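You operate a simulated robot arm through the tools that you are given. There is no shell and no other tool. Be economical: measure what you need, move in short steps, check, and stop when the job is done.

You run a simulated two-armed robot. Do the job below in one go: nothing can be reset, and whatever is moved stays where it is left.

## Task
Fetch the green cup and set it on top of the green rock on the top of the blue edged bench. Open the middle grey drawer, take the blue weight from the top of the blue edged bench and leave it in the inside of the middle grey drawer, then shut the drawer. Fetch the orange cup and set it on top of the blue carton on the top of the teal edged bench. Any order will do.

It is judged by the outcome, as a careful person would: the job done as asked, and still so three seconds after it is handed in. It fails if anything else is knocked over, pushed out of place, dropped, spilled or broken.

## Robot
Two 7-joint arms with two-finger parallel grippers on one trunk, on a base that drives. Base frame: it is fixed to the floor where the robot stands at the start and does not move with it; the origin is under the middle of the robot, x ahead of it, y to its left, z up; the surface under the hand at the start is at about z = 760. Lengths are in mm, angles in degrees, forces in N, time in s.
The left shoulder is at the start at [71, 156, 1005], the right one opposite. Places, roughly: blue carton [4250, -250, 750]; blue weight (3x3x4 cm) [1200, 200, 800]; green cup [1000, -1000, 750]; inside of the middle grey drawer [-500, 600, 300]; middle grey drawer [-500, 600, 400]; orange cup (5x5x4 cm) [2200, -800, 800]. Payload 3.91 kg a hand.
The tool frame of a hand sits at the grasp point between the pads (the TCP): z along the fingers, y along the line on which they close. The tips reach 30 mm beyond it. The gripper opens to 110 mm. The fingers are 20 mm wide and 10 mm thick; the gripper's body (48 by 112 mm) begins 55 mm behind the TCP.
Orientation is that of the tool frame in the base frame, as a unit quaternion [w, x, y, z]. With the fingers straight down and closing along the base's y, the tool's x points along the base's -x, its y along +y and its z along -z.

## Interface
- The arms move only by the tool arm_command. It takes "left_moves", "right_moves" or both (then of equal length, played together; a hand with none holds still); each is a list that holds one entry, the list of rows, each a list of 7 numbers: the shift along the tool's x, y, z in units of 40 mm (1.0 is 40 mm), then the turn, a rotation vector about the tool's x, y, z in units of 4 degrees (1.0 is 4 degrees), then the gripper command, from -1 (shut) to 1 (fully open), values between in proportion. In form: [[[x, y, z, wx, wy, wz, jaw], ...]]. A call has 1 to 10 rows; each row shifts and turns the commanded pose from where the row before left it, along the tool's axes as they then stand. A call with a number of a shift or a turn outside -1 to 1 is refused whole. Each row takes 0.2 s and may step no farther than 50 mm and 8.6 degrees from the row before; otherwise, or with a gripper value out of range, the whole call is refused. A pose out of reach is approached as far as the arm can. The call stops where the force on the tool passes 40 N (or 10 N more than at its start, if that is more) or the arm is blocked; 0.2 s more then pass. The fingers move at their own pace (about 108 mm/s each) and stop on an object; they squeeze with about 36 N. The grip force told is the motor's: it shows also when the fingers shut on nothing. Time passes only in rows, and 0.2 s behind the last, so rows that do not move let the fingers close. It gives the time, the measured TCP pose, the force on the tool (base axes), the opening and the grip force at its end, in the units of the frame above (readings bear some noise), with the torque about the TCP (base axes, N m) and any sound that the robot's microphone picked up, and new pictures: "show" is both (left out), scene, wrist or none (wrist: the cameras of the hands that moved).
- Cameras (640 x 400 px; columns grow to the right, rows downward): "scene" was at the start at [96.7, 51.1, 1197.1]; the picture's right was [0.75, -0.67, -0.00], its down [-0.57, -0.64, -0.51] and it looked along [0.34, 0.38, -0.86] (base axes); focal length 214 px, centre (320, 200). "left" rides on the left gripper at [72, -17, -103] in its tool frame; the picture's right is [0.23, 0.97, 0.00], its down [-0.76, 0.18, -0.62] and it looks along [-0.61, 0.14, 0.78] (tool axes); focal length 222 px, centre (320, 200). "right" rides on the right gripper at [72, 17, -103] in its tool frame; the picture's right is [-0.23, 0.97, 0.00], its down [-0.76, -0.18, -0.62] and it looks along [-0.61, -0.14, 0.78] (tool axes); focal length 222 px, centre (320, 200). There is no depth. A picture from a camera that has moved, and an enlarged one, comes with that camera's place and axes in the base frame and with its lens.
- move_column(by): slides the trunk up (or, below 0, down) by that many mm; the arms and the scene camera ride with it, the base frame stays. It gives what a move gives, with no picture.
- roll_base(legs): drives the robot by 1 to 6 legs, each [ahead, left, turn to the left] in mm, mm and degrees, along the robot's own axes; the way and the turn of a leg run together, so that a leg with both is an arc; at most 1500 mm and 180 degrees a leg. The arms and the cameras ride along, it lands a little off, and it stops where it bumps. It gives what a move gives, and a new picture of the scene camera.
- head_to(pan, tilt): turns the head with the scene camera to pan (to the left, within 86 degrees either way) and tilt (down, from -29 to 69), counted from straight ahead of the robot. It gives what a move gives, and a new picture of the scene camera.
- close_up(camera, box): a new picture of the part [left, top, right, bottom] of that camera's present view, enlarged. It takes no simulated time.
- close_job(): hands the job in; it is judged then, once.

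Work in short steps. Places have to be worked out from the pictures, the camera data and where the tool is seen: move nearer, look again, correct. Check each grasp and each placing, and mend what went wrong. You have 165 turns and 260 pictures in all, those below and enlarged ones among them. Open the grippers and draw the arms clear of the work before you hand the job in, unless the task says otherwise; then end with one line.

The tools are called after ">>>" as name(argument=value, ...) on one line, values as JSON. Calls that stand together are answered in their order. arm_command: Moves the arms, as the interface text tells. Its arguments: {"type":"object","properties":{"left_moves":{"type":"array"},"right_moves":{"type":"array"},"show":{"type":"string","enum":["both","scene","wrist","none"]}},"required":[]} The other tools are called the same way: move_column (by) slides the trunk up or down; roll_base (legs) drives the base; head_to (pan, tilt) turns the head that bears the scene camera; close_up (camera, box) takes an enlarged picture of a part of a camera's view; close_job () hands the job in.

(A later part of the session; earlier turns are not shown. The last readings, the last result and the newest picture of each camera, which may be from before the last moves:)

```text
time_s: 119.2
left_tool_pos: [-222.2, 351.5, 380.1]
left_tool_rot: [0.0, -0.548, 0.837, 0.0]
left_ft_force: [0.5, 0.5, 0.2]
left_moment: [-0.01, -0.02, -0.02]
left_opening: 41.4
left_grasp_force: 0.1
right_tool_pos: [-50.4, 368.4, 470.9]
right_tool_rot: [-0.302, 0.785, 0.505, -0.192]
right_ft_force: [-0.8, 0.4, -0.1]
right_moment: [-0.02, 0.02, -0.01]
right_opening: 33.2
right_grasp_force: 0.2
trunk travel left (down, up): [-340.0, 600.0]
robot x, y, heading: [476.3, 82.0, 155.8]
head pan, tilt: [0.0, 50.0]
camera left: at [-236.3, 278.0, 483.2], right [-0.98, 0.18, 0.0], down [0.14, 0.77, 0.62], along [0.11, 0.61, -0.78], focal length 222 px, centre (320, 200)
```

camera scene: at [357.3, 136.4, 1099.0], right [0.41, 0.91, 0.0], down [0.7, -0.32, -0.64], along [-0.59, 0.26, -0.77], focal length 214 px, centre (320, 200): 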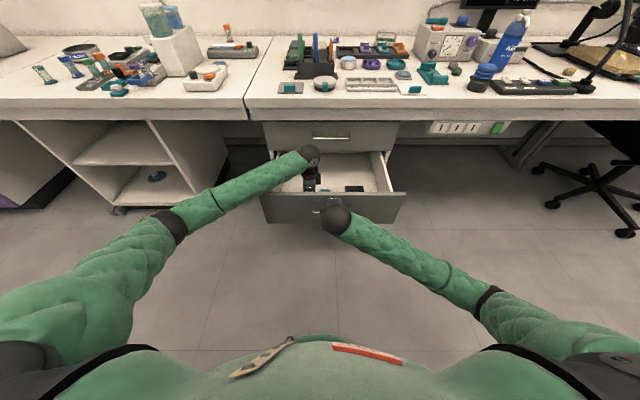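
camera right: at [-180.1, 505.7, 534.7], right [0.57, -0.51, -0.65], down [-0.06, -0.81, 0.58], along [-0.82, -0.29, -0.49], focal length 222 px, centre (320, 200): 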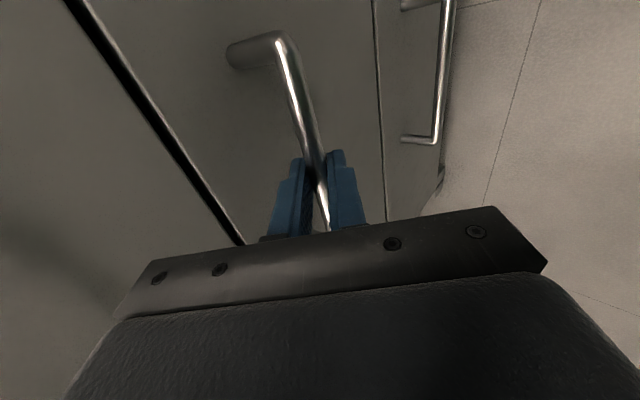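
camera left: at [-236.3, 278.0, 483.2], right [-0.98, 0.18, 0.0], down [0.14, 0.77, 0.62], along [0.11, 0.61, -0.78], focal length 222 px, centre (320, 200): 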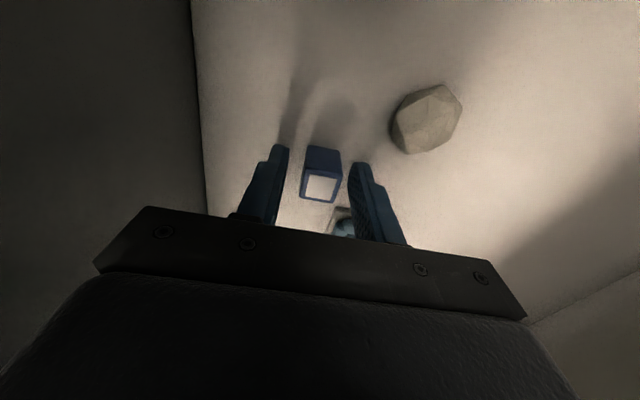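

The weight stands released on the drawer floor. I raise the left hand straight out of the drawer, then pull it back.

>>> arm_command(left_moves=[[[0, 0, -0.5, 0, 0, 0, -0.25], [0, 0, -1, 0, 0, 0, -0.25], [0, 0, -1, 0, 0, 0, -0.25], [0, 0, -1, 0, 0, 0, -0.25], [0, 0, -1, 0, 0, 0, -0.25], [0, 0, -1, 0, 0, 0, -0.25], [0, 0, -1, 0, 0, 0, -0.25], [0, 0, -1, 0, 0, 0, -0.25], [0, 0, -1, 0, 0, 0, -0.25], [0, 0, -1, 0, 0, 0, -0.25]]], show="wrist")

>>> arm_command(left_moves=[[[0.7, -0.7, 0, 0, 0, 0, 0], [0.7, -0.7, 0, 0, 0, 0, 0], [0.7, -0.7, 0, 0, 0, 0, 0], [0.7, -0.7, 0, 0, 0, 0, 0], [0.7, -0.5, 0, 0, 0, 0, 0], [0.7, -0.3, 0, 0, 0, 0, 0]]], show="none")

```text
time_s: 121.4
left_tool_pos: [-222.5, 352.8, 759.8]
left_tool_rot: [-0.001, -0.548, 0.837, -0.002]
left_ft_force: [-1.1, 0.7, 0.4]
left_moment: [0.01, 0.03, 0.01]
left_opening: 41.2
left_grasp_force: 0.0
right_tool_pos: [-49.9, 368.6, 470.9]
right_tool_rot: [-0.301, 0.786, 0.505, -0.192]
right_ft_force: [-0.1, -0.1, 1.0]
right_moment: [0.01, -0.01, 0.02]
right_opening: 33.1
right_grasp_force: 0.1
trunk travel left (down, up): [-340.0, 600.0]
robot x, y, heading: [470.2, 84.6, 155.5]
head pan, tilt: [0.0, 50.0]
camera left: at [-237.1, 279.4, 863.0], right [-0.98, 0.18, 0.0], down [0.14, 0.77, 0.62], along [0.11, 0.61, -0.78], focal length 222 px, centre (320, 200)
```

left: 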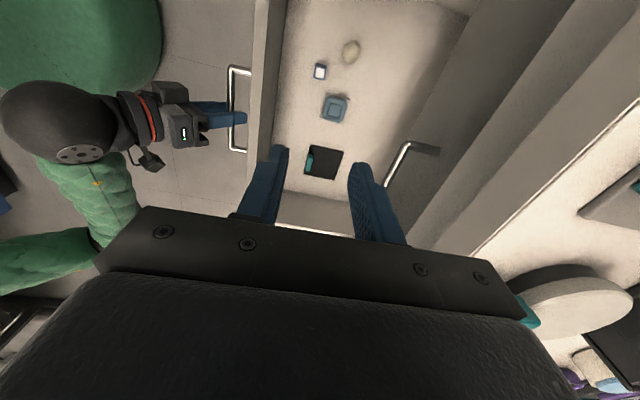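

```text
time_s: 122.8
left_tool_pos: [-157.1, 140.9, 762.8]
left_tool_rot: [0.001, -0.549, 0.836, -0.001]
left_ft_force: [-0.3, 0.0, -0.2]
left_moment: [0.0, -0.04, 0.01]
left_opening: 55.2
left_grasp_force: 0.1
right_tool_pos: [-50.8, 368.2, 470.6]
right_tool_rot: [-0.302, 0.784, 0.506, -0.193]
right_ft_force: [0.3, 0.5, -0.4]
right_moment: [0.01, 0.01, -0.01]
right_opening: 33.0
right_grasp_force: 0.0
trunk travel left (down, up): [-340.0, 600.0]
robot x, y, heading: [474.9, 84.5, 155.6]
head pan, tilt: [0.0, 50.0]
```

The weight is upright beside the beige item. I re-grip the bar and push the drawer shut gently.

>>> arm_command(right_moves=[[[0, 0, 0, 0, 0, 0, -1], [0, 0, 0, 0, 0, 0, -1], [0, -0.15, 0.135, 0, 0, 0, -1], [0, -0.25, 0.225, 0, 0, 0, -1], [0, -0.35, 0.315, 0, 0, 0, -1], [0, -0.35, 0.315, 0, 0, 0, -1], [0, -0.35, 0.315, 0, 0, 0, -1], [0, -0.35, 0.315, 0, 0, 0, -1], [0, -0.35, 0.315, 0, 0, 0, -1], [0, -0.35, 0.315, 0, 0, 0, -1]]], show="none")

>>> arm_command(right_moves=[[[0, -0.35, 0.315, 0, 0, 0, -1], [0, -0.35, 0.315, 0, 0, 0, -1], [0, -0.35, 0.315, 0, 0, 0, -1], [0, -0.25, 0.225, 0, 0, 0, -1], [0, -0.15, 0.135, 0, 0, 0, -1], [0, 0, 0, 0, 0, 0, -1]]], show="scene")

```text
time_s: 125.0
left_tool_pos: [-156.5, 139.9, 763.8]
left_tool_rot: [0.0, -0.548, 0.836, 0.0]
left_ft_force: [-0.7, -0.3, -0.2]
left_moment: [-0.05, -0.02, 0.0]
left_opening: 55.2
left_grasp_force: 0.0
right_tool_pos: [-172.5, 425.5, 469.0]
right_tool_rot: [-0.303, 0.785, 0.504, -0.194]
right_ft_force: [-0.8, 1.9, 21.4]
right_moment: [0.57, 0.04, -0.62]
right_opening: 11.7
right_grasp_force: 45.0
trunk travel left (down, up): [-340.0, 600.0]
robot x, y, heading: [471.6, 82.7, 155.8]
head pan, tilt: [0.0, 50.0]
```

```text
time_s: 126.4
left_tool_pos: [-157.0, 140.8, 764.1]
left_tool_rot: [0.0, -0.549, 0.836, 0.001]
left_ft_force: [0.3, -0.3, -0.9]
left_moment: [-0.01, -0.01, -0.02]
left_opening: 55.2
left_grasp_force: 0.0
right_tool_pos: [-242.9, 456.3, 469.8]
right_tool_rot: [-0.303, 0.784, 0.506, -0.193]
right_ft_force: [2.3, 7.9, 33.4]
right_moment: [-0.37, 0.53, 0.39]
right_opening: 11.8
right_grasp_force: 45.2
trunk travel left (down, up): [-340.0, 600.0]
robot x, y, heading: [472.7, 86.0, 155.5]
head pan, tilt: [0.0, 50.0]
camera scene: at [359.3, 135.6, 1099.4], right [0.41, 0.91, 0.0], down [0.7, -0.32, -0.64], along [-0.59, 0.27, -0.77], focal length 214 px, centre (320, 200)
```

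scene: 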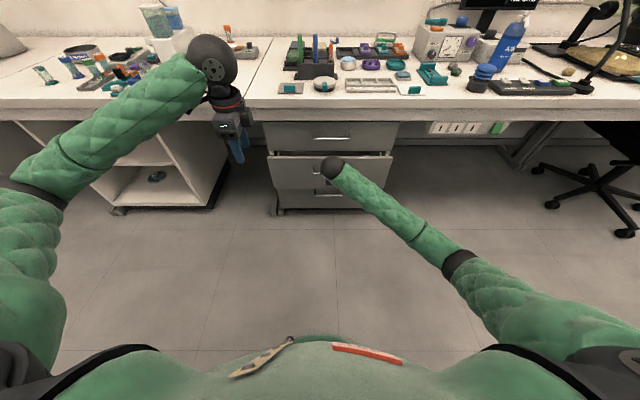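

About 45 mm remains and a vertical load has built up. I release to relax, re-grip and push the rest.

>>> arm_command(right_moves=[[[0, 0, 0, 0, 0, 0, -0.5], [0, -0.05, -0.055, 0, 0, 0, -0.5], [0, 0, 0, 0, 0, 0, -1], [0, 0, 0, 0, 0, 0, -1], [0, -0.2, 0.18, 0, 0, 0, -1], [0, -0.25, 0.225, 0, 0, 0, -1], [0, -0.2, 0.18, 0, 0, 0, -1], [0, -0.13, 0.12, 0, 0, 0, -1], [0, 0, 0, 0, 0, 0, -1]]], show="scene")

>>> close_up(camera="scene", box=[250, 110, 410, 210])

```text
time_s: 128.4
left_tool_pos: [-158.5, 140.0, 762.2]
left_tool_rot: [0.0, -0.548, 0.836, 0.0]
left_ft_force: [-0.5, -0.2, -0.4]
left_moment: [0.01, -0.01, -0.01]
left_opening: 55.3
left_grasp_force: 0.0
right_tool_pos: [-283.4, 473.4, 468.8]
right_tool_rot: [-0.301, 0.785, 0.506, -0.192]
right_ft_force: [-4.9, -8.9, -13.5]
right_moment: [0.38, -0.32, -0.62]
right_opening: 11.9
right_grasp_force: 45.2
trunk travel left (down, up): [-340.0, 600.0]
robot x, y, heading: [470.1, 82.0, 155.6]
head pan, tilt: [0.0, 50.0]
camera scene: at [356.2, 136.3, 1098.8], right [0.41, 0.91, 0.0], down [0.7, -0.32, -0.64], along [-0.58, 0.26, -0.77], focal length 214 px, centre (320, 200)
```

scene: 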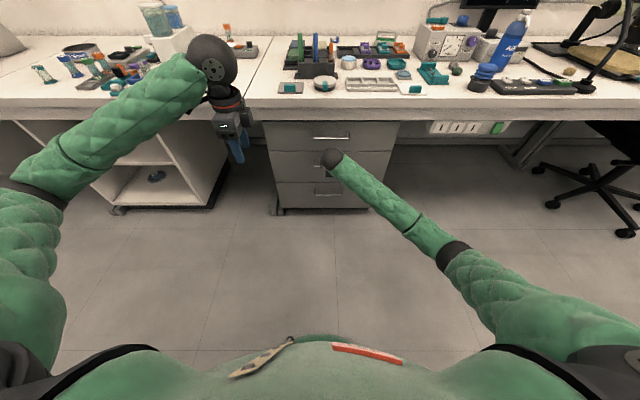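

```text
4.00 times, centred on (330, 160) of scene
camera zoom: at [356.2, 136.3, 1098.8], right [0.41, 0.91, 0.0], down [0.7, -0.32, -0.64], along [-0.58, 0.26, -0.77], focal length 858 px, centre (280, 360)
```

zoom: 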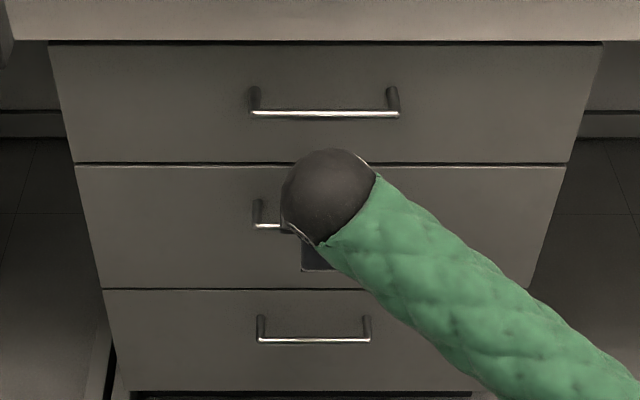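

The bar is back at its closed position. I give a tiny extra push to be sure, then release and back out along the tool axis.

>>> arm_command(right_moves=[[[0, -0.1, 0.09, 0, 0, 0, -1], [0, 0, 0, 0, 0, 0, -1], [0, 0.05, -0.04, 0, 0, 0, -0.4], [0, 0, 0, 0, 0, 0, -0.4], [0, 0, -0.5, 0, 0, 0, -0.4], [0, 0, -1, 0, 0, 0, -0.4], [0, 0, -1, 0, 0, 0, -0.4], [0, 0, -1, 0, 0, 0, -0.4], [0, 0, -1, 0, 0, 0, -0.4]]], show="scene")

>>> close_up(camera="scene", box=[250, 110, 410, 210])

```text
time_s: 128.8
left_tool_pos: [-157.6, 142.4, 763.3]
left_tool_rot: [0.001, -0.548, 0.836, 0.0]
left_ft_force: [-0.3, 0.1, 0.9]
left_moment: [0.02, 0.0, 0.01]
left_opening: 55.2
left_grasp_force: 0.0
right_tool_pos: [-283.8, 474.9, 469.4]
right_tool_rot: [-0.3, 0.786, 0.506, -0.191]
right_ft_force: [5.8, -1.9, 3.9]
right_moment: [0.32, -0.33, -0.59]
right_opening: 11.6
right_grasp_force: 45.2
trunk travel left (down, up): [-340.0, 600.0]
robot x, y, heading: [476.3, 84.4, 155.6]
head pan, tilt: [0.0, 50.0]
stopped in row 2 (right hand): the force on the tool passed its limit at 46 N (the readings are from after the stop); the commanded pose is now the measured one
camera scene: at [357.9, 136.0, 1099.4], right [0.41, 0.91, 0.0], down [0.7, -0.32, -0.64], along [-0.59, 0.27, -0.77], focal length 214 px, centre (320, 200)
```

scene: 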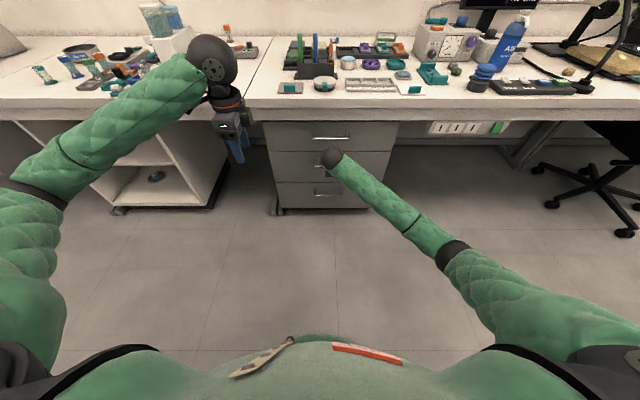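

```text
4.00 times, centred on (330, 160) of scene
camera zoom: at [357.9, 136.0, 1099.4], right [0.41, 0.91, 0.0], down [0.7, -0.32, -0.64], along [-0.59, 0.27, -0.77], focal length 858 px, centre (280, 360)
```

zoom: 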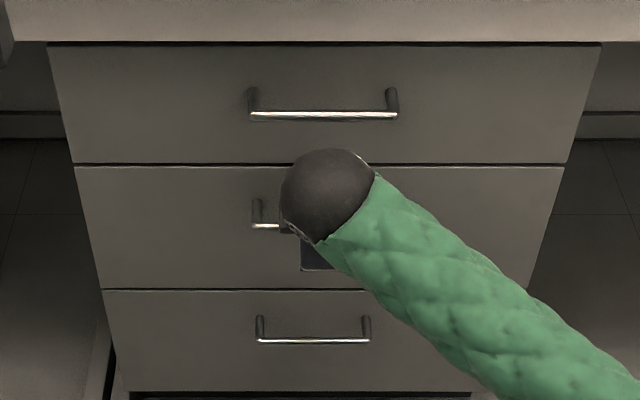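

The drawer is firmly at its stop. I open around the bar and back out along the tool axis.

>>> arm_command(right_moves=[[[0, 0, 0, 0, 0, 0, -0.4], [0, 0, 0, 0, 0, 0, -0.4], [0, 0, -0.5, 0, 0, 0, -0.4], [0, 0, -1, 0, 0, 0, -0.4], [0, 0, -1, 0, 0, 0, -0.4], [0, 0, -1, 0, 0, 0, -0.4], [0, 0, -1, 0, 0, 0, -0.4], [0, 0, -1, 0, 0, 0, -0.4], [0, 0, -1, 0, 0, 0, -0.4], [0, 0, 0, 0, 0, 0, -0.4]]], show="none")

>>> close_up(camera="scene", box=[250, 110, 410, 210])

```text
time_s: 131.1
left_tool_pos: [-158.4, 141.4, 762.2]
left_tool_rot: [0.001, -0.548, 0.837, 0.0]
left_ft_force: [0.1, -0.1, 0.1]
left_moment: [-0.03, 0.0, 0.0]
left_opening: 55.2
left_grasp_force: 0.1
right_tool_pos: [-129.6, 401.9, 662.2]
right_tool_rot: [-0.3, 0.785, 0.507, -0.19]
right_ft_force: [-0.3, -0.3, -0.1]
right_moment: [0.02, 0.0, 0.0]
right_opening: 32.9
right_grasp_force: 0.0
trunk travel left (down, up): [-340.0, 600.0]
robot x, y, heading: [470.9, 81.9, 155.6]
head pan, tilt: [0.0, 50.0]
```

```text
4.00 times, centred on (330, 160) of scene
camera zoom: at [357.6, 136.2, 1098.9], right [0.41, 0.91, 0.0], down [0.7, -0.32, -0.64], along [-0.59, 0.27, -0.77], focal length 858 px, centre (280, 360)
```

zoom: 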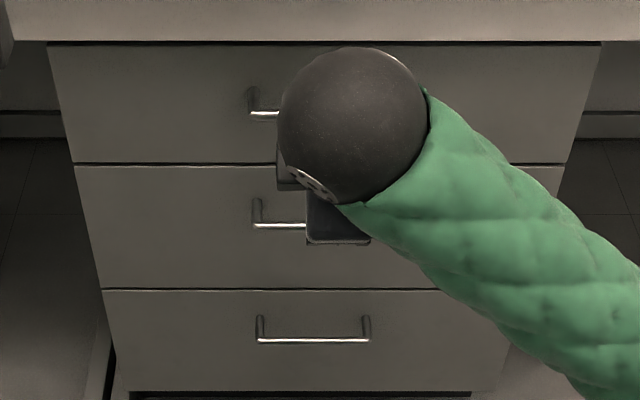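

The drawer is shut. Now I restore both hands to the plain downward posture (both rotate together) before travelling.

>>> arm_command(left_moves=[[[0, 0, 0, 0, 0, -1, 0.5], [0, 0, 0, 0, 0, -1, 0.5], [0, 0, 0, 0, 0, -1, 0.5], [0, 0, 0, 0, 0, -1, 0.5], [0, 0, 0, 0, 0, -1, 0.5], [0, 0, 0, 0, 0, -1, 0.5], [0, 0, 0, 0, 0, -1, 0.5], [0, 0, 0, 0, 0, -1, 0.5], [0, 0, 0, 0, 0, -1, 0.5], [0, 0, 0, 0, 0, -1, 0.5]]], right_moves=[[[0, 0, 0, -0.382, 0.376, 1, 0], [0, 0, 0, -0.382, 0.376, 1, 0], [0, 0, 0, -0.382, 0.376, 1, 0], [0, 0, 0, -0.382, 0.376, 1, 0], [0, 0, 0, -0.382, 0.376, 1, 0], [0, 0, 0, -0.382, 0.376, 1, 0], [0, 0, 0, -0.382, 0.376, 1, 0], [0, 0, 0, -0.382, 0.376, 1, 0], [0, 0, 0, -0.382, 0.376, 1, 0], [0, 0, 0, -0.382, 0.376, 1, 0]]], show="none")

>>> arm_command(left_moves=[[[0, 0, 0, 0, 0, -1, 0.5], [0, 0, 0, 0, 0, -1, 0.5], [0, 0, 0, 0, 0, -1, 0.5], [0, 0, 0, 0, 0, -1, 0.5], [0, 0, 0, 0, 0, -1, 0.5], [0, 0, 0, 0, 0, -1, 0.5], [0, 0, 0, 0, 0, -1, 0.5], [0, 0, 0, 0, 0, -1, 0.5], [0, 0, 0, 0, 0, -1, 0.5], [0, 0, 0, 0, 0, -1, 0.5]]], right_moves=[[[0, 0, 0, -0.382, 0.376, 1, 0], [0, 0, 0, -0.382, 0.376, 1, 0], [0, 0, 0, -0.382, 0.376, 1, 0], [0, 0, 0, -0.382, 0.376, 1, 0], [0, 0, 0, -0.382, 0.376, 1, 0], [0, 0, 0, -0.382, 0.376, 1, 0], [0, 0, 0, -0.382, 0.376, 1, 0], [0, 0, 0, -0.382, 0.376, 1, 0], [0, 0, 0, -0.382, 0.376, 1, 0], [0, 0, 0, -0.382, 0.376, 1, 0]]], show="none")

>>> arm_command(left_moves=[[[0, 0, 0, 0, 0, -1, 0.5], [0, 0, 0, 0, 0, -1, 0.5], [0, 0, 0, 0, 0, -0.3, 0.5]]], right_moves=[[[0, 0, 0, -0.382, 0.376, 1, 0], [0, -0.5, 0, -0.19, 0.19, 0.5, 0], [0, -0.5, 0, 0, 0, 0, 0]]], show="none")

>>> move_column(by=400)

```text
time_s: 133.2
left_tool_pos: [-156.0, 139.7, 763.0]
left_tool_rot: [0.001, 0.801, -0.599, 0.002]
left_ft_force: [-0.1, 0.4, 0.4]
left_moment: [0.02, 0.0, 0.03]
left_opening: 82.6
left_grasp_force: 0.0
right_tool_pos: [-127.4, 403.0, 662.8]
right_tool_rot: [-0.175, 0.96, 0.186, -0.112]
right_ft_force: [0.0, -0.2, 0.0]
right_moment: [0.0, 0.02, -0.01]
right_opening: 55.1
right_grasp_force: 0.0
trunk travel left (down, up): [-340.0, 600.0]
robot x, y, heading: [471.9, 82.4, 155.6]
head pan, tilt: [0.0, 50.0]
```

```text
time_s: 135.4
left_tool_pos: [-158.4, 140.1, 762.2]
left_tool_rot: [0.0, 0.958, -0.288, 0.002]
left_ft_force: [0.3, 0.5, 0.6]
left_moment: [0.0, -0.02, -0.02]
left_opening: 82.6
left_grasp_force: 0.1
right_tool_pos: [-126.7, 402.8, 662.2]
right_tool_rot: [-0.021, 0.987, -0.161, -0.016]
right_ft_force: [0.2, -1.0, 0.8]
right_moment: [-0.01, -0.05, 0.0]
right_opening: 55.0
right_grasp_force: 0.1
trunk travel left (down, up): [-340.0, 600.0]
robot x, y, heading: [471.7, 81.1, 155.5]
head pan, tilt: [0.0, 50.0]
```

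```text
time_s: 136.2
left_tool_pos: [-156.6, 140.5, 762.1]
left_tool_rot: [0.0, 0.978, -0.209, 0.001]
left_ft_force: [-1.7, -0.1, -0.6]
left_moment: [0.01, -0.01, -0.04]
left_opening: 82.7
left_grasp_force: 0.2
right_tool_pos: [-111.9, 439.6, 661.3]
right_tool_rot: [0.002, 0.977, -0.213, -0.001]
right_ft_force: [-0.2, 0.3, 0.7]
right_moment: [0.01, 0.01, 0.0]
right_opening: 55.1
right_grasp_force: 0.0
trunk travel left (down, up): [-340.0, 600.0]
robot x, y, heading: [472.3, 79.8, 155.7]
head pan, tilt: [0.0, 50.0]
```

```text
time_s: 140.1
left_tool_pos: [-157.8, 141.6, 1162.2]
left_tool_rot: [0.001, 0.978, -0.211, 0.0]
left_ft_force: [0.6, -0.2, 0.4]
left_moment: [0.01, -0.01, 0.01]
left_opening: 82.4
left_grasp_force: 0.0
right_tool_pos: [-112.6, 439.9, 1062.5]
right_tool_rot: [0.002, 0.977, -0.212, 0.001]
right_ft_force: [0.1, -0.7, 0.4]
right_moment: [0.0, 0.03, 0.02]
right_opening: 55.1
right_grasp_force: 0.0
trunk travel left (down, up): [-740.0, 200.0]
robot x, y, heading: [470.8, 83.0, 155.6]
head pan, tilt: [0.0, 50.0]
```

Both hands are in travel posture. I turn 90° right to face along the aisle and look.

>>> roll_base(legs=[[0, 0, -89]])

>>> head_to(pan=0, tilt=20)

>>> head_to(pan=-60, tilt=15)

```text
time_s: 144.2
left_tool_pos: [512.2, 714.1, 1162.0]
left_tool_rot: [-0.001, -0.556, 0.831, 0.0]
left_ft_force: [0.3, -0.1, -0.4]
left_moment: [0.01, -0.03, 0.01]
left_opening: 82.2
left_grasp_force: 0.0
right_tool_pos: [812.9, 678.4, 1061.4]
right_tool_rot: [-0.001, -0.554, 0.833, 0.003]
right_ft_force: [0.0, -0.6, 0.2]
right_moment: [0.03, 0.06, 0.0]
right_opening: 55.2
right_grasp_force: 0.1
trunk travel left (down, up): [-740.0, 200.0]
robot x, y, heading: [470.0, 86.0, 67.4]
head pan, tilt: [0.0, 50.0]
camera scene: at [522.9, 201.8, 1499.0], right [0.92, -0.38, 0.0], down [-0.29, -0.71, -0.64], along [0.25, 0.59, -0.77], focal length 214 px, centre (320, 200)
```

scene: 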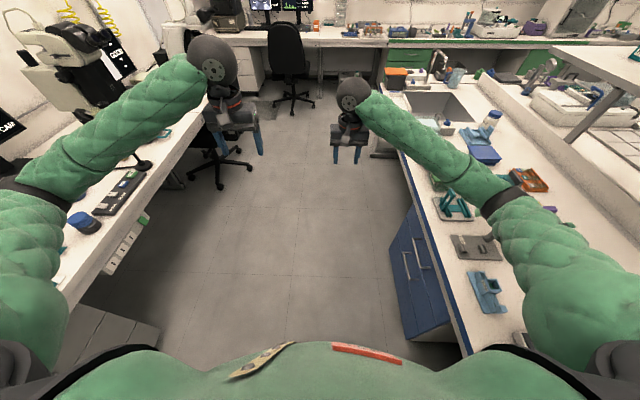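

```text
time_s: 145.2
left_tool_pos: [511.3, 714.9, 1162.5]
left_tool_rot: [-0.001, -0.556, 0.831, -0.001]
left_ft_force: [0.2, -0.5, -1.1]
left_moment: [-0.02, 0.02, 0.01]
left_opening: 82.6
left_grasp_force: 0.0
right_tool_pos: [811.9, 679.6, 1062.0]
right_tool_rot: [-0.002, -0.554, 0.833, 0.002]
right_ft_force: [-0.3, -0.4, -0.4]
right_moment: [-0.01, 0.01, 0.0]
right_opening: 55.1
right_grasp_force: 0.1
trunk travel left (down, up): [-740.0, 200.0]
robot x, y, heading: [471.3, 80.3, 67.6]
head pan, tilt: [0.0, 20.0]
camera scene: at [528.9, 216.7, 1544.5], right [0.92, -0.38, 0.0], down [-0.13, -0.32, -0.94], along [0.36, 0.87, -0.34], focal length 214 px, centre (320, 200)
```

scene: 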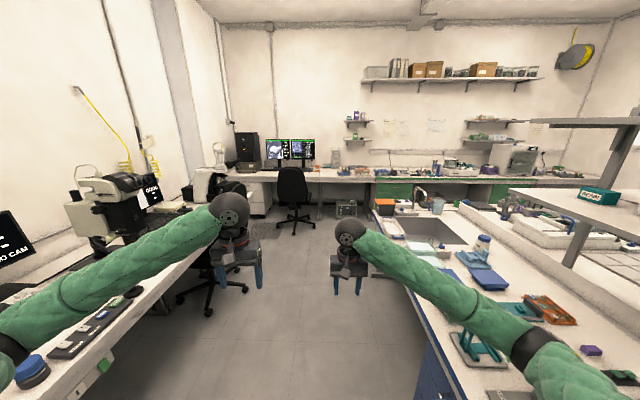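

```text
time_s: 146.5
left_tool_pos: [510.5, 714.7, 1162.9]
left_tool_rot: [-0.001, -0.556, 0.831, -0.001]
left_ft_force: [-0.1, 1.1, -0.7]
left_moment: [0.01, 0.02, -0.03]
left_opening: 82.4
left_grasp_force: 0.2
right_tool_pos: [811.6, 679.1, 1062.4]
right_tool_rot: [-0.002, -0.554, 0.832, 0.002]
right_ft_force: [-0.1, 0.4, 0.2]
right_moment: [0.02, -0.02, 0.01]
right_opening: 54.7
right_grasp_force: 0.0
trunk travel left (down, up): [-740.0, 200.0]
robot x, y, heading: [473.9, 82.6, 67.8]
head pan, tilt: [-60.0, 15.0]
camera scene: at [585.8, 143.0, 1552.7], right [0.13, -0.99, 0.0], down [-0.26, -0.03, -0.97], along [0.96, 0.13, -0.26], focal length 214 px, centre (320, 200)
```

scene: 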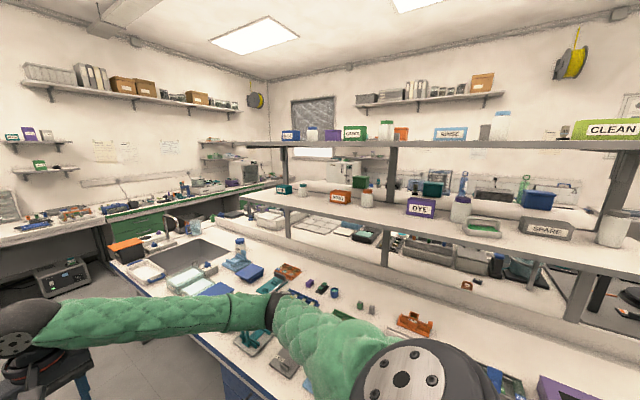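

The cross aisle is at the far end beyond the island's sink end. I raise the trunk fully (hands well above objects) and drive up the aisle.

>>> move_column(by=190)

>>> head_to(pan=-20, tilt=35)

>>> roll_base(legs=[[1400, 80, -1]])

```text
time_s: 148.6
left_tool_pos: [511.8, 714.3, 1352.6]
left_tool_rot: [-0.001, -0.555, 0.832, -0.001]
left_ft_force: [0.0, -1.1, 0.2]
left_moment: [0.01, 0.01, 0.02]
left_opening: 82.4
left_grasp_force: 0.1
right_tool_pos: [811.5, 679.2, 1251.9]
right_tool_rot: [-0.002, -0.555, 0.832, 0.002]
right_ft_force: [0.1, 0.1, -0.7]
right_moment: [-0.02, -0.03, 0.01]
right_opening: 54.9
right_grasp_force: 0.1
trunk travel left (down, up): [-930.0, 10.0]
robot x, y, heading: [470.0, 81.4, 67.4]
head pan, tilt: [-60.0, 15.0]
```

```text
time_s: 149.6
left_tool_pos: [511.7, 714.2, 1353.4]
left_tool_rot: [-0.002, -0.556, 0.831, 0.0]
left_ft_force: [0.4, 0.2, 1.5]
left_moment: [0.01, 0.0, 0.0]
left_opening: 82.6
left_grasp_force: 0.2
right_tool_pos: [811.1, 677.8, 1252.0]
right_tool_rot: [-0.002, -0.554, 0.832, 0.002]
right_ft_force: [0.6, 0.2, 0.8]
right_moment: [0.03, -0.02, -0.03]
right_opening: 54.9
right_grasp_force: 0.0
trunk travel left (down, up): [-930.0, 10.0]
robot x, y, heading: [470.6, 78.1, 66.9]
head pan, tilt: [-20.0, 35.0]
camera scene: at [552.8, 195.6, 1710.7], right [0.74, -0.68, 0.0], down [-0.39, -0.42, -0.82], along [0.55, 0.6, -0.57], focal length 214 px, centre (320, 200)
```

scene: 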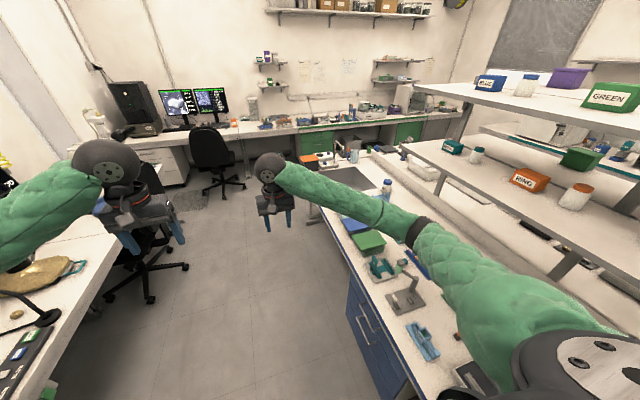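

```text
time_s: 156.6
left_tool_pos: [1022.6, 2027.1, 1353.0]
left_tool_rot: [-0.001, -0.54, 0.842, 0.0]
left_ft_force: [0.2, 1.2, 0.4]
left_moment: [0.0, -0.02, 0.03]
left_opening: 82.7
left_grasp_force: 0.0
right_tool_pos: [1321.6, 1978.3, 1251.7]
right_tool_rot: [-0.001, -0.538, 0.843, 0.002]
right_ft_force: [0.4, 0.4, 0.8]
right_moment: [0.03, 0.01, -0.03]
right_opening: 55.0
right_grasp_force: 0.1
trunk travel left (down, up): [-930.0, 10.0]
robot x, y, heading: [960.0, 1395.0, 65.5]
head pan, tilt: [-20.0, 35.0]
camera scene: at [1044.0, 1505.4, 1710.7], right [0.71, -0.7, 0.0], down [-0.4, -0.41, -0.82], along [0.58, 0.58, -0.57], focal length 214 px, centre (320, 200)
```

scene: 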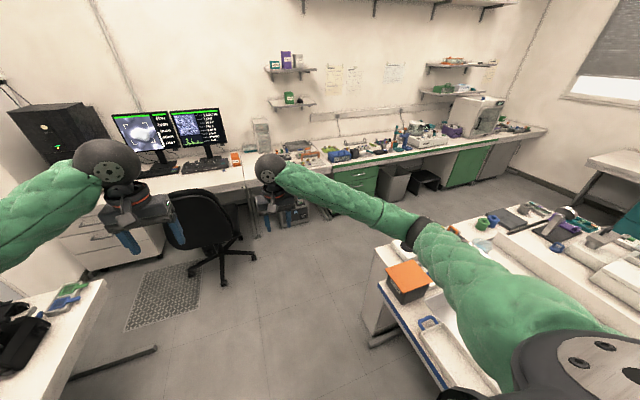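

I'm nearing the island's end. I go 500 mm further and look into the cross aisle on the right.

>>> roll_base(legs=[[500, 0, 1]])

>>> head_to(pan=-60, tilt=35)

```text
time_s: 159.5
left_tool_pos: [1213.7, 2478.7, 1352.1]
left_tool_rot: [0.0, -0.548, 0.837, 0.0]
left_ft_force: [-1.2, -0.8, -0.4]
left_moment: [-0.04, -0.01, 0.02]
left_opening: 82.6
left_grasp_force: 0.1
right_tool_pos: [1514.8, 2437.3, 1251.4]
right_tool_rot: [-0.002, -0.546, 0.838, 0.002]
right_ft_force: [0.2, 0.7, -0.6]
right_moment: [-0.01, 0.01, -0.03]
right_opening: 55.0
right_grasp_force: 0.1
trunk travel left (down, up): [-930.0, 10.0]
robot x, y, heading: [1163.9, 1847.2, 66.1]
head pan, tilt: [-20.0, 35.0]
camera scene: at [1245.4, 1959.3, 1710.8], right [0.72, -0.69, 0.0], down [-0.4, -0.41, -0.82], along [0.57, 0.59, -0.57], focal length 214 px, centre (320, 200)
```

scene: 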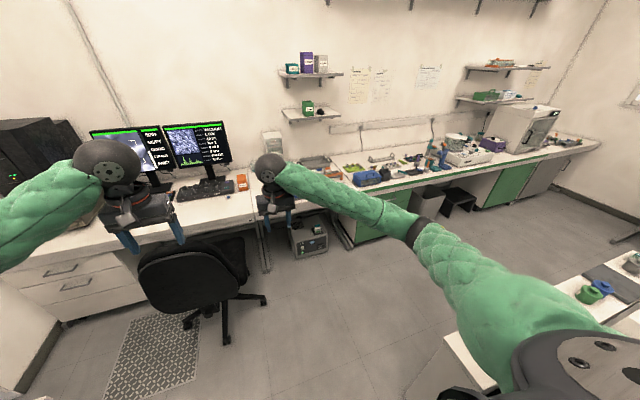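

```text
time_s: 160.6
left_tool_pos: [1213.2, 2479.2, 1352.8]
left_tool_rot: [-0.001, -0.547, 0.837, -0.001]
left_ft_force: [0.2, -0.4, -0.1]
left_moment: [-0.03, -0.03, -0.02]
left_opening: 82.6
left_grasp_force: 0.0
right_tool_pos: [1514.2, 2437.5, 1250.7]
right_tool_rot: [-0.001, -0.545, 0.838, 0.002]
right_ft_force: [0.3, 0.8, -0.1]
right_moment: [0.01, -0.03, 0.03]
right_opening: 55.1
right_grasp_force: 0.0
trunk travel left (down, up): [-930.0, 10.0]
robot x, y, heading: [1168.0, 1848.1, 66.4]
head pan, tilt: [-60.0, 35.0]
camera scene: at [1272.1, 1905.5, 1710.8], right [0.11, -0.99, 0.0], down [-0.57, -0.06, -0.82], along [0.81, 0.09, -0.57], focal length 214 px, centre (320, 200)
```

scene: 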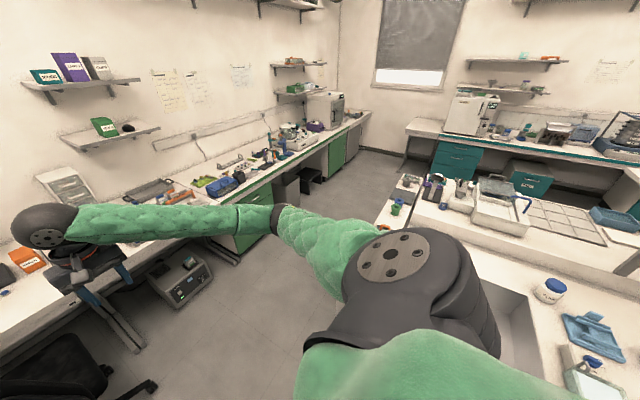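

The island end is at v≈2410 and the cross aisle is ~1 m wide, leading to a back aisle with the teal bench beyond. I turn right in place, then strafe left into the cross aisle.

>>> head_to(pan=0, tilt=35)

>>> roll_base(legs=[[0, 0, -89.4], [0, 740, 0]])

```text
time_s: 161.9
left_tool_pos: [1214.8, 2479.6, 1351.6]
left_tool_rot: [0.0, -0.548, 0.837, -0.001]
left_ft_force: [0.1, 0.6, -0.1]
left_moment: [-0.01, -0.05, -0.01]
left_opening: 82.5
left_grasp_force: 0.0
right_tool_pos: [1514.3, 2438.4, 1251.4]
right_tool_rot: [-0.001, -0.545, 0.838, 0.002]
right_ft_force: [0.0, 0.7, 0.2]
right_moment: [0.01, 0.01, 0.01]
right_opening: 55.1
right_grasp_force: 0.0
trunk travel left (down, up): [-930.0, 10.0]
robot x, y, heading: [1167.2, 1846.3, 66.4]
head pan, tilt: [0.0, 35.0]
camera scene: at [1220.3, 1977.0, 1710.7], right [0.92, -0.4, 0.0], down [-0.23, -0.53, -0.82], along [0.33, 0.75, -0.57], focal length 214 px, centre (320, 200)
```

scene: 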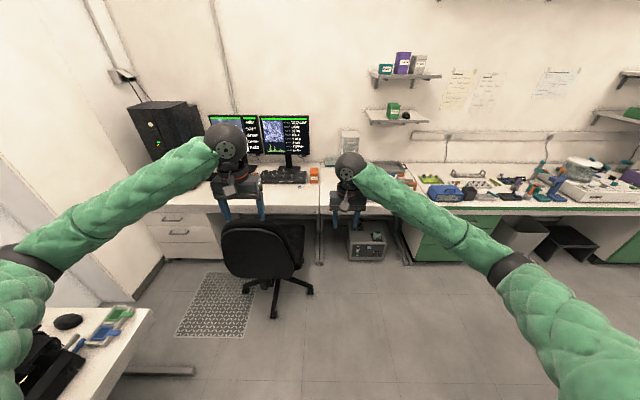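

```text
time_s: 169.7
left_tool_pos: [2085.2, 2479.6, 1352.0]
left_tool_rot: [0.0, 0.202, 0.979, 0.0]
left_ft_force: [0.7, 0.1, -0.3]
left_moment: [0.01, 0.0, 0.01]
left_opening: 82.4
left_grasp_force: 0.1
right_tool_pos: [2046.2, 2181.4, 1252.2]
right_tool_rot: [0.0, 0.203, 0.979, 0.003]
right_ft_force: [-0.4, 0.2, -0.2]
right_moment: [-0.02, 0.0, -0.01]
right_opening: 55.2
right_grasp_force: 0.0
trunk travel left (down, up): [-930.0, 10.0]
robot x, y, heading: [1458.3, 2529.6, -23.3]
head pan, tilt: [0.0, 35.0]
camera scene: at [1583.2, 2474.3, 1710.7], right [-0.4, -0.92, 0.0], down [-0.53, 0.23, -0.82], along [0.75, -0.32, -0.57], focal length 214 px, centre (320, 200)
```

scene: 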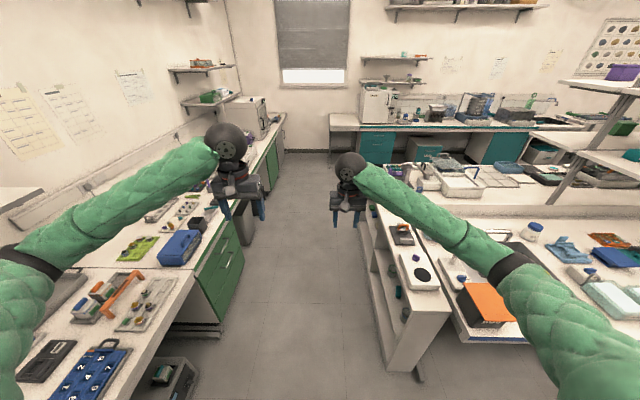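

The aisle is a bit right-tight; I shift 200 mm left, then drive ahead.

>>> roll_base(legs=[[0, 200, 0], [1300, 0, 0]])

```text
time_s: 170.7
left_tool_pos: [2099.9, 2514.3, 1354.0]
left_tool_rot: [0.001, 0.203, 0.979, 0.001]
left_ft_force: [-0.3, -1.4, -0.1]
left_moment: [0.02, 0.0, 0.05]
left_opening: 82.7
left_grasp_force: 0.0
right_tool_pos: [2061.4, 2214.2, 1250.7]
right_tool_rot: [0.001, 0.205, 0.979, 0.003]
right_ft_force: [0.9, -0.7, 0.5]
right_moment: [-0.01, -0.04, -0.01]
right_opening: 55.0
right_grasp_force: 0.1
trunk travel left (down, up): [-930.0, 10.0]
robot x, y, heading: [1470.8, 2568.0, -23.4]
head pan, tilt: [0.0, 35.0]
stopped in leg 1: the robot was blocked; the commanded pose is now the measured one
camera scene: at [1597.4, 2508.3, 1710.8], right [-0.4, -0.92, 0.0], down [-0.53, 0.23, -0.82], along [0.75, -0.32, -0.57], focal length 214 px, centre (320, 200)
```

scene: 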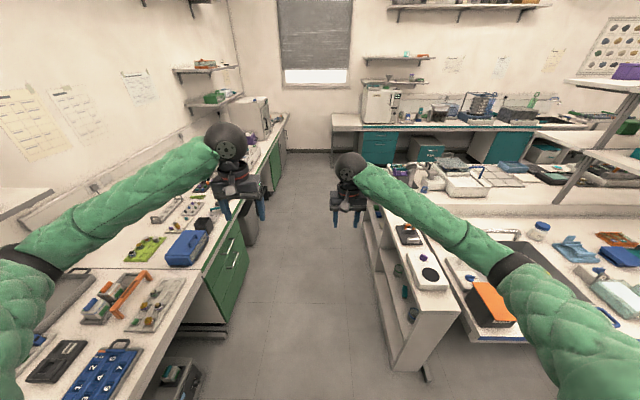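

Blocked on the left after ~38 mm, probably the office chair's castor. I look left/down to see before moving again.

>>> head_to(pan=84, tilt=60)

>>> head_to(pan=-30, tilt=65)

```text
time_s: 172.3
left_tool_pos: [2103.8, 2520.5, 1353.5]
left_tool_rot: [0.001, 0.202, 0.979, -0.001]
left_ft_force: [0.1, -0.1, 0.0]
left_moment: [0.04, 0.02, 0.02]
left_opening: 82.5
left_grasp_force: 0.0
right_tool_pos: [2065.0, 2219.9, 1251.2]
right_tool_rot: [0.001, 0.204, 0.979, 0.002]
right_ft_force: [0.0, 0.0, 0.5]
right_moment: [-0.02, -0.02, 0.0]
right_opening: 54.9
right_grasp_force: 0.0
trunk travel left (down, up): [-930.0, 10.0]
robot x, y, heading: [1471.3, 2567.6, -23.2]
head pan, tilt: [84.0, 60.0]
camera scene: at [1552.5, 2606.5, 1676.5], right [0.87, -0.49, 0.0], down [-0.42, -0.75, -0.5], along [0.24, 0.44, -0.87], focal length 214 px, centre (320, 200)
```

scene: 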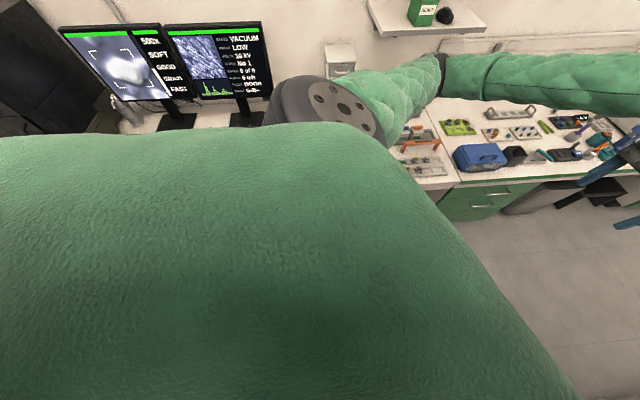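

```text
time_s: 174.2
left_tool_pos: [2102.4, 2520.4, 1352.3]
left_tool_rot: [0.0, 0.202, 0.979, 0.001]
left_ft_force: [0.5, 0.7, 0.5]
left_moment: [0.01, -0.04, 0.01]
left_opening: 82.4
left_grasp_force: 0.1
right_tool_pos: [2063.8, 2220.2, 1250.4]
right_tool_rot: [0.001, 0.204, 0.979, 0.001]
right_ft_force: [-0.1, -0.4, -0.2]
right_moment: [-0.01, 0.0, -0.03]
right_opening: 55.1
right_grasp_force: 0.1
trunk travel left (down, up): [-930.0, 10.0]
robot x, y, heading: [1473.2, 2567.9, -23.3]
head pan, tilt: [-30.0, 65.0]
camera scene: at [1556.4, 2500.5, 1670.9], right [-0.8, -0.6, 0.0], down [-0.54, 0.73, -0.42], along [0.25, -0.34, -0.91], focal length 214 px, centre (320, 200)
```

scene: 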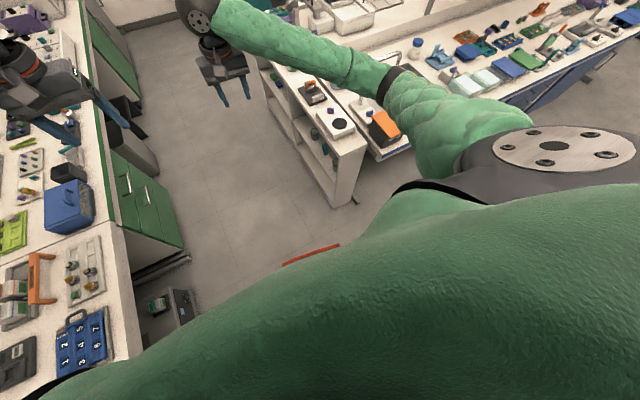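

I zoom to see the shelf unit's corner and the clear width.

>>> close_up(camera="scene", box=[100, 60, 420, 260])

```text
2.00 times, centred on (260, 160) of scene
camera zoom: at [1556.4, 2500.5, 1670.9], right [-0.8, -0.6, 0.0], down [-0.54, 0.73, -0.42], along [0.25, -0.34, -0.91], focal length 429 px, centre (440, 280)
```

zoom: 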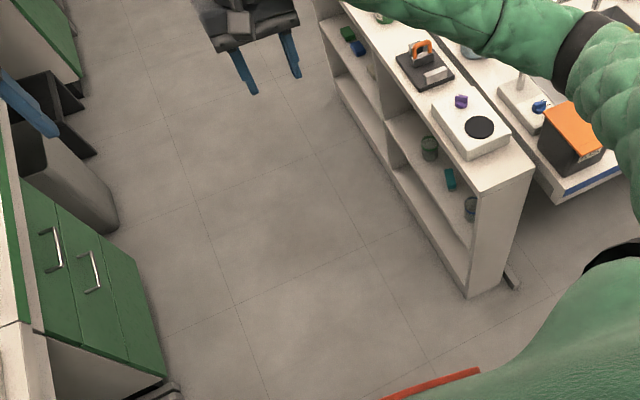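

The shelf unit's side is ~480 mm to my right and the green bench ~560 mm to my left, so I'm centred. I drive ahead.

>>> head_to(pan=-15, tilt=35)

>>> roll_base(legs=[[1300, 0, 0]])

```text
time_s: 175.2
left_tool_pos: [2103.4, 2519.4, 1353.8]
left_tool_rot: [0.0, 0.202, 0.979, 0.0]
left_ft_force: [0.3, -0.3, 0.1]
left_moment: [0.02, -0.01, 0.03]
left_opening: 82.4
left_grasp_force: 0.1
right_tool_pos: [2062.9, 2219.5, 1253.2]
right_tool_rot: [0.0, 0.205, 0.979, 0.003]
right_ft_force: [0.1, -1.5, -1.0]
right_moment: [-0.04, 0.04, -0.01]
right_opening: 55.2
right_grasp_force: 0.1
trunk travel left (down, up): [-930.0, 10.0]
robot x, y, heading: [1472.6, 2568.1, -23.0]
head pan, tilt: [-15.0, 35.0]
camera scene: at [1589.2, 2494.6, 1710.6], right [-0.62, -0.79, 0.0], down [-0.45, 0.36, -0.82], along [0.64, -0.51, -0.57], focal length 214 px, centre (320, 200)
```

scene: 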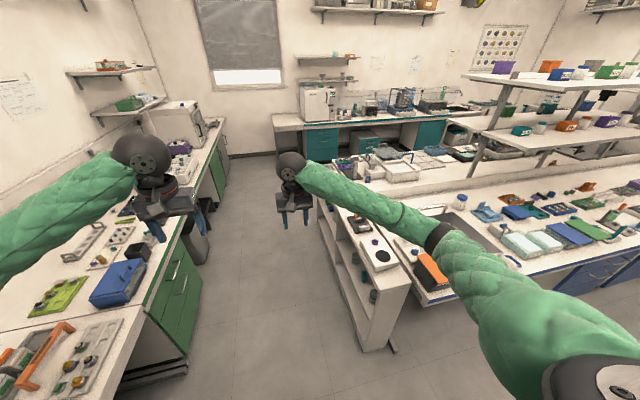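

```text
time_s: 181.7
left_tool_pos: [3291.9, 2015.9, 1353.6]
left_tool_rot: [0.0, 0.199, 0.98, 0.0]
left_ft_force: [-0.5, -0.2, 0.1]
left_moment: [-0.05, 0.01, -0.01]
left_opening: 82.3
left_grasp_force: 0.1
right_tool_pos: [3255.2, 1716.5, 1250.5]
right_tool_rot: [0.001, 0.202, 0.979, 0.002]
right_ft_force: [-0.2, 0.0, 0.8]
right_moment: [-0.01, -0.01, 0.0]
right_opening: 55.4
right_grasp_force: 0.0
trunk travel left (down, up): [-930.0, 10.0]
robot x, y, heading: [2660.7, 2065.7, -22.9]
head pan, tilt: [-15.0, 35.0]
camera scene: at [2778.8, 1988.1, 1710.7], right [-0.61, -0.79, 0.0], down [-0.45, 0.35, -0.82], along [0.65, -0.5, -0.57], focal length 214 px, centre (320, 200)
```

scene: 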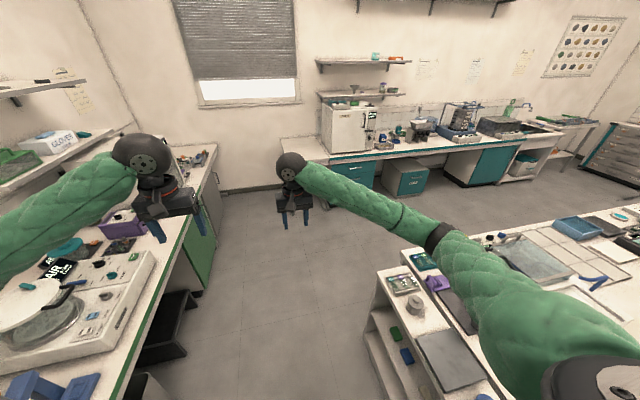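

Cross aisle is clear ahead. I drive on to the back aisle and look toward the teal bench and the island's rear.

>>> roll_base(legs=[[1200, 0, 0]])

>>> head_to(pan=-85, tilt=30)

>>> head_to(pan=-45, tilt=30)

```text
time_s: 187.8
left_tool_pos: [4415.6, 1578.8, 1352.8]
left_tool_rot: [0.0, 0.185, 0.983, 0.0]
left_ft_force: [0.7, 0.1, -0.8]
left_moment: [0.0, -0.04, 0.01]
left_opening: 82.6
left_grasp_force: 0.1
right_tool_pos: [4386.3, 1275.5, 1251.0]
right_tool_rot: [0.0, 0.189, 0.982, 0.001]
right_ft_force: [-0.3, -0.6, 0.4]
right_moment: [-0.02, -0.04, 0.02]
right_opening: 54.8
right_grasp_force: 0.1
trunk travel left (down, up): [-930.0, 10.0]
robot x, y, heading: [3782.4, 1603.1, -21.3]
head pan, tilt: [-15.0, 35.0]
camera scene: at [3902.5, 1534.6, 1710.7], right [-0.59, -0.81, 0.0], down [-0.46, 0.34, -0.82], along [0.66, -0.49, -0.57], focal length 214 px, centre (320, 200)
```

scene: 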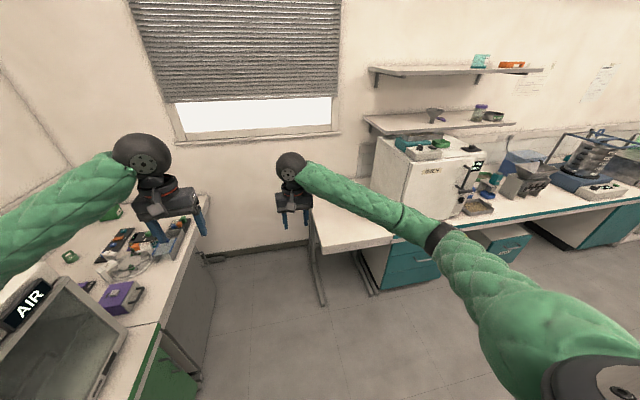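

```text
time_s: 189.2
left_tool_pos: [4415.4, 1576.6, 1352.4]
left_tool_rot: [-0.001, 0.186, 0.983, 0.0]
left_ft_force: [-0.1, 0.1, 0.0]
left_moment: [0.03, 0.01, 0.01]
left_opening: 82.4
left_grasp_force: 0.0
right_tool_pos: [4385.5, 1276.0, 1250.0]
right_tool_rot: [0.0, 0.188, 0.982, 0.001]
right_ft_force: [-0.2, 0.6, 0.2]
right_moment: [0.02, 0.02, -0.01]
right_opening: 55.0
right_grasp_force: 0.0
trunk travel left (down, up): [-930.0, 10.0]
robot x, y, heading: [3780.2, 1604.8, -21.6]
head pan, tilt: [-85.0, 30.0]
camera scene: at [3806.5, 1499.9, 1718.5], right [-0.96, 0.28, 0.0], down [0.14, 0.48, -0.87], along [-0.24, -0.83, -0.5], focal length 214 px, centre (320, 200)
```

scene: 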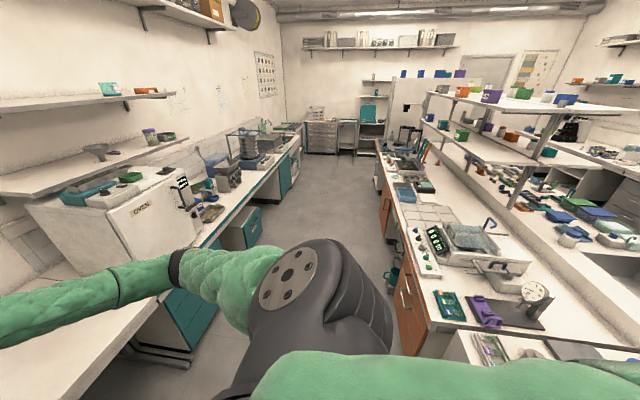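

```text
time_s: 190.3
left_tool_pos: [4416.1, 1578.3, 1352.6]
left_tool_rot: [0.0, 0.185, 0.983, 0.0]
left_ft_force: [0.6, 0.4, -0.1]
left_moment: [0.0, -0.01, 0.03]
left_opening: 82.5
left_grasp_force: 0.0
right_tool_pos: [4385.5, 1276.7, 1251.8]
right_tool_rot: [0.001, 0.188, 0.982, 0.002]
right_ft_force: [0.9, -0.2, 0.2]
right_moment: [0.01, -0.03, -0.02]
right_opening: 54.8
right_grasp_force: 0.1
trunk travel left (down, up): [-930.0, 10.0]
robot x, y, heading: [3783.4, 1605.6, -21.6]
head pan, tilt: [-45.0, 30.0]
camera scene: at [3868.1, 1503.8, 1718.5], right [-0.92, -0.4, 0.0], down [-0.2, 0.46, -0.87], along [0.35, -0.79, -0.5], focal length 214 px, centre (320, 200)
```

scene: 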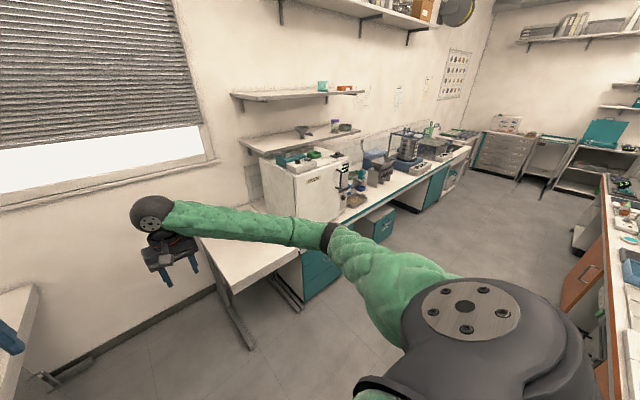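

I'm in the back aisle. I zoom toward the expected carton location on the teal bench and the orange cup on the island's rear.

>>> head_to(pan=-75, tilt=30)

>>> close_up(camera="scene", box=[180, 100, 340, 200])

>>> close_up(camera="scene", box=[400, 110, 560, 210])

```text
time_s: 191.2
left_tool_pos: [4415.3, 1577.0, 1352.9]
left_tool_rot: [0.0, 0.186, 0.983, 0.0]
left_ft_force: [0.3, 0.0, -0.9]
left_moment: [0.01, -0.01, 0.01]
left_opening: 82.7
left_grasp_force: 0.0
right_tool_pos: [4386.8, 1276.4, 1251.0]
right_tool_rot: [0.0, 0.188, 0.982, 0.002]
right_ft_force: [1.0, 0.7, -0.1]
right_moment: [0.04, -0.03, 0.01]
right_opening: 55.3
right_grasp_force: 0.0
trunk travel left (down, up): [-930.0, 10.0]
robot x, y, heading: [3785.9, 1602.9, -21.4]
head pan, tilt: [-75.0, 30.0]
camera scene: at [3821.9, 1496.8, 1718.5], right [-0.99, 0.11, 0.0], down [0.05, 0.5, -0.87], along [-0.1, -0.86, -0.5], focal length 214 px, centre (320, 200)
```

scene: 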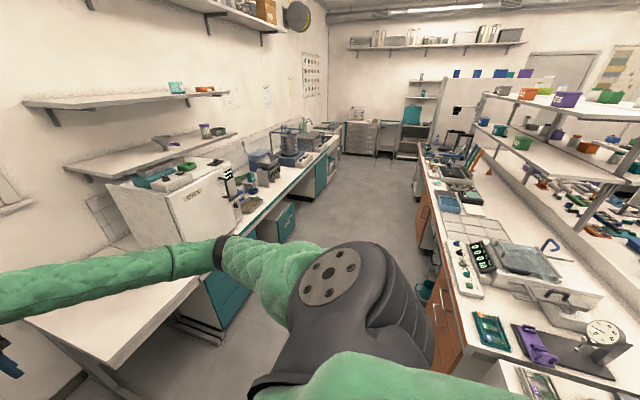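

```text
4.00 times, centred on (260, 150) of scene
camera zoom: at [3821.9, 1496.8, 1718.5], right [-0.99, 0.11, 0.0], down [0.05, 0.5, -0.87], along [-0.1, -0.86, -0.5], focal length 858 px, centre (560, 400)
```

zoom: 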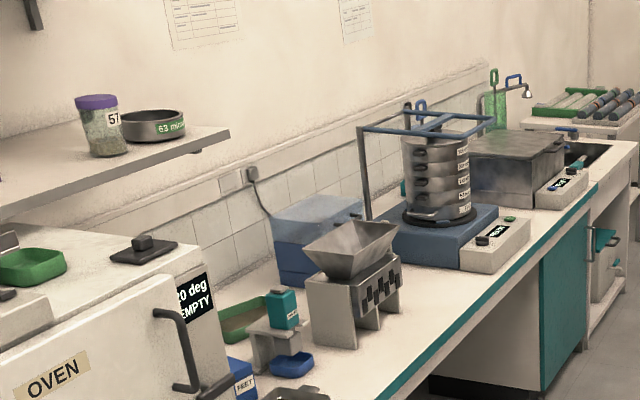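

```text
4.00 times, centred on (480, 160) of scene
camera zoom: at [3821.9, 1496.8, 1718.5], right [-0.99, 0.11, 0.0], down [0.05, 0.5, -0.87], along [-0.1, -0.86, -0.5], focal length 858 px, centre (-320, 360)
```

zoom: 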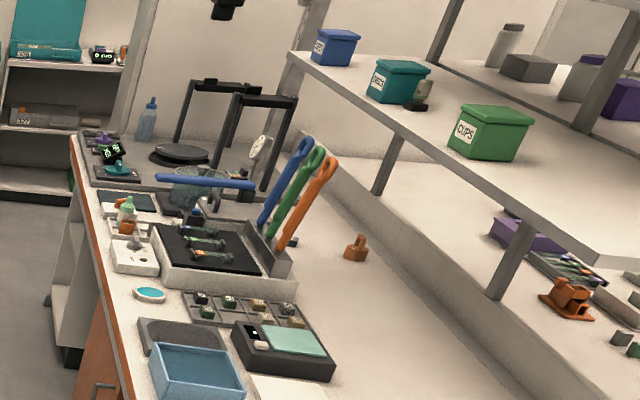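

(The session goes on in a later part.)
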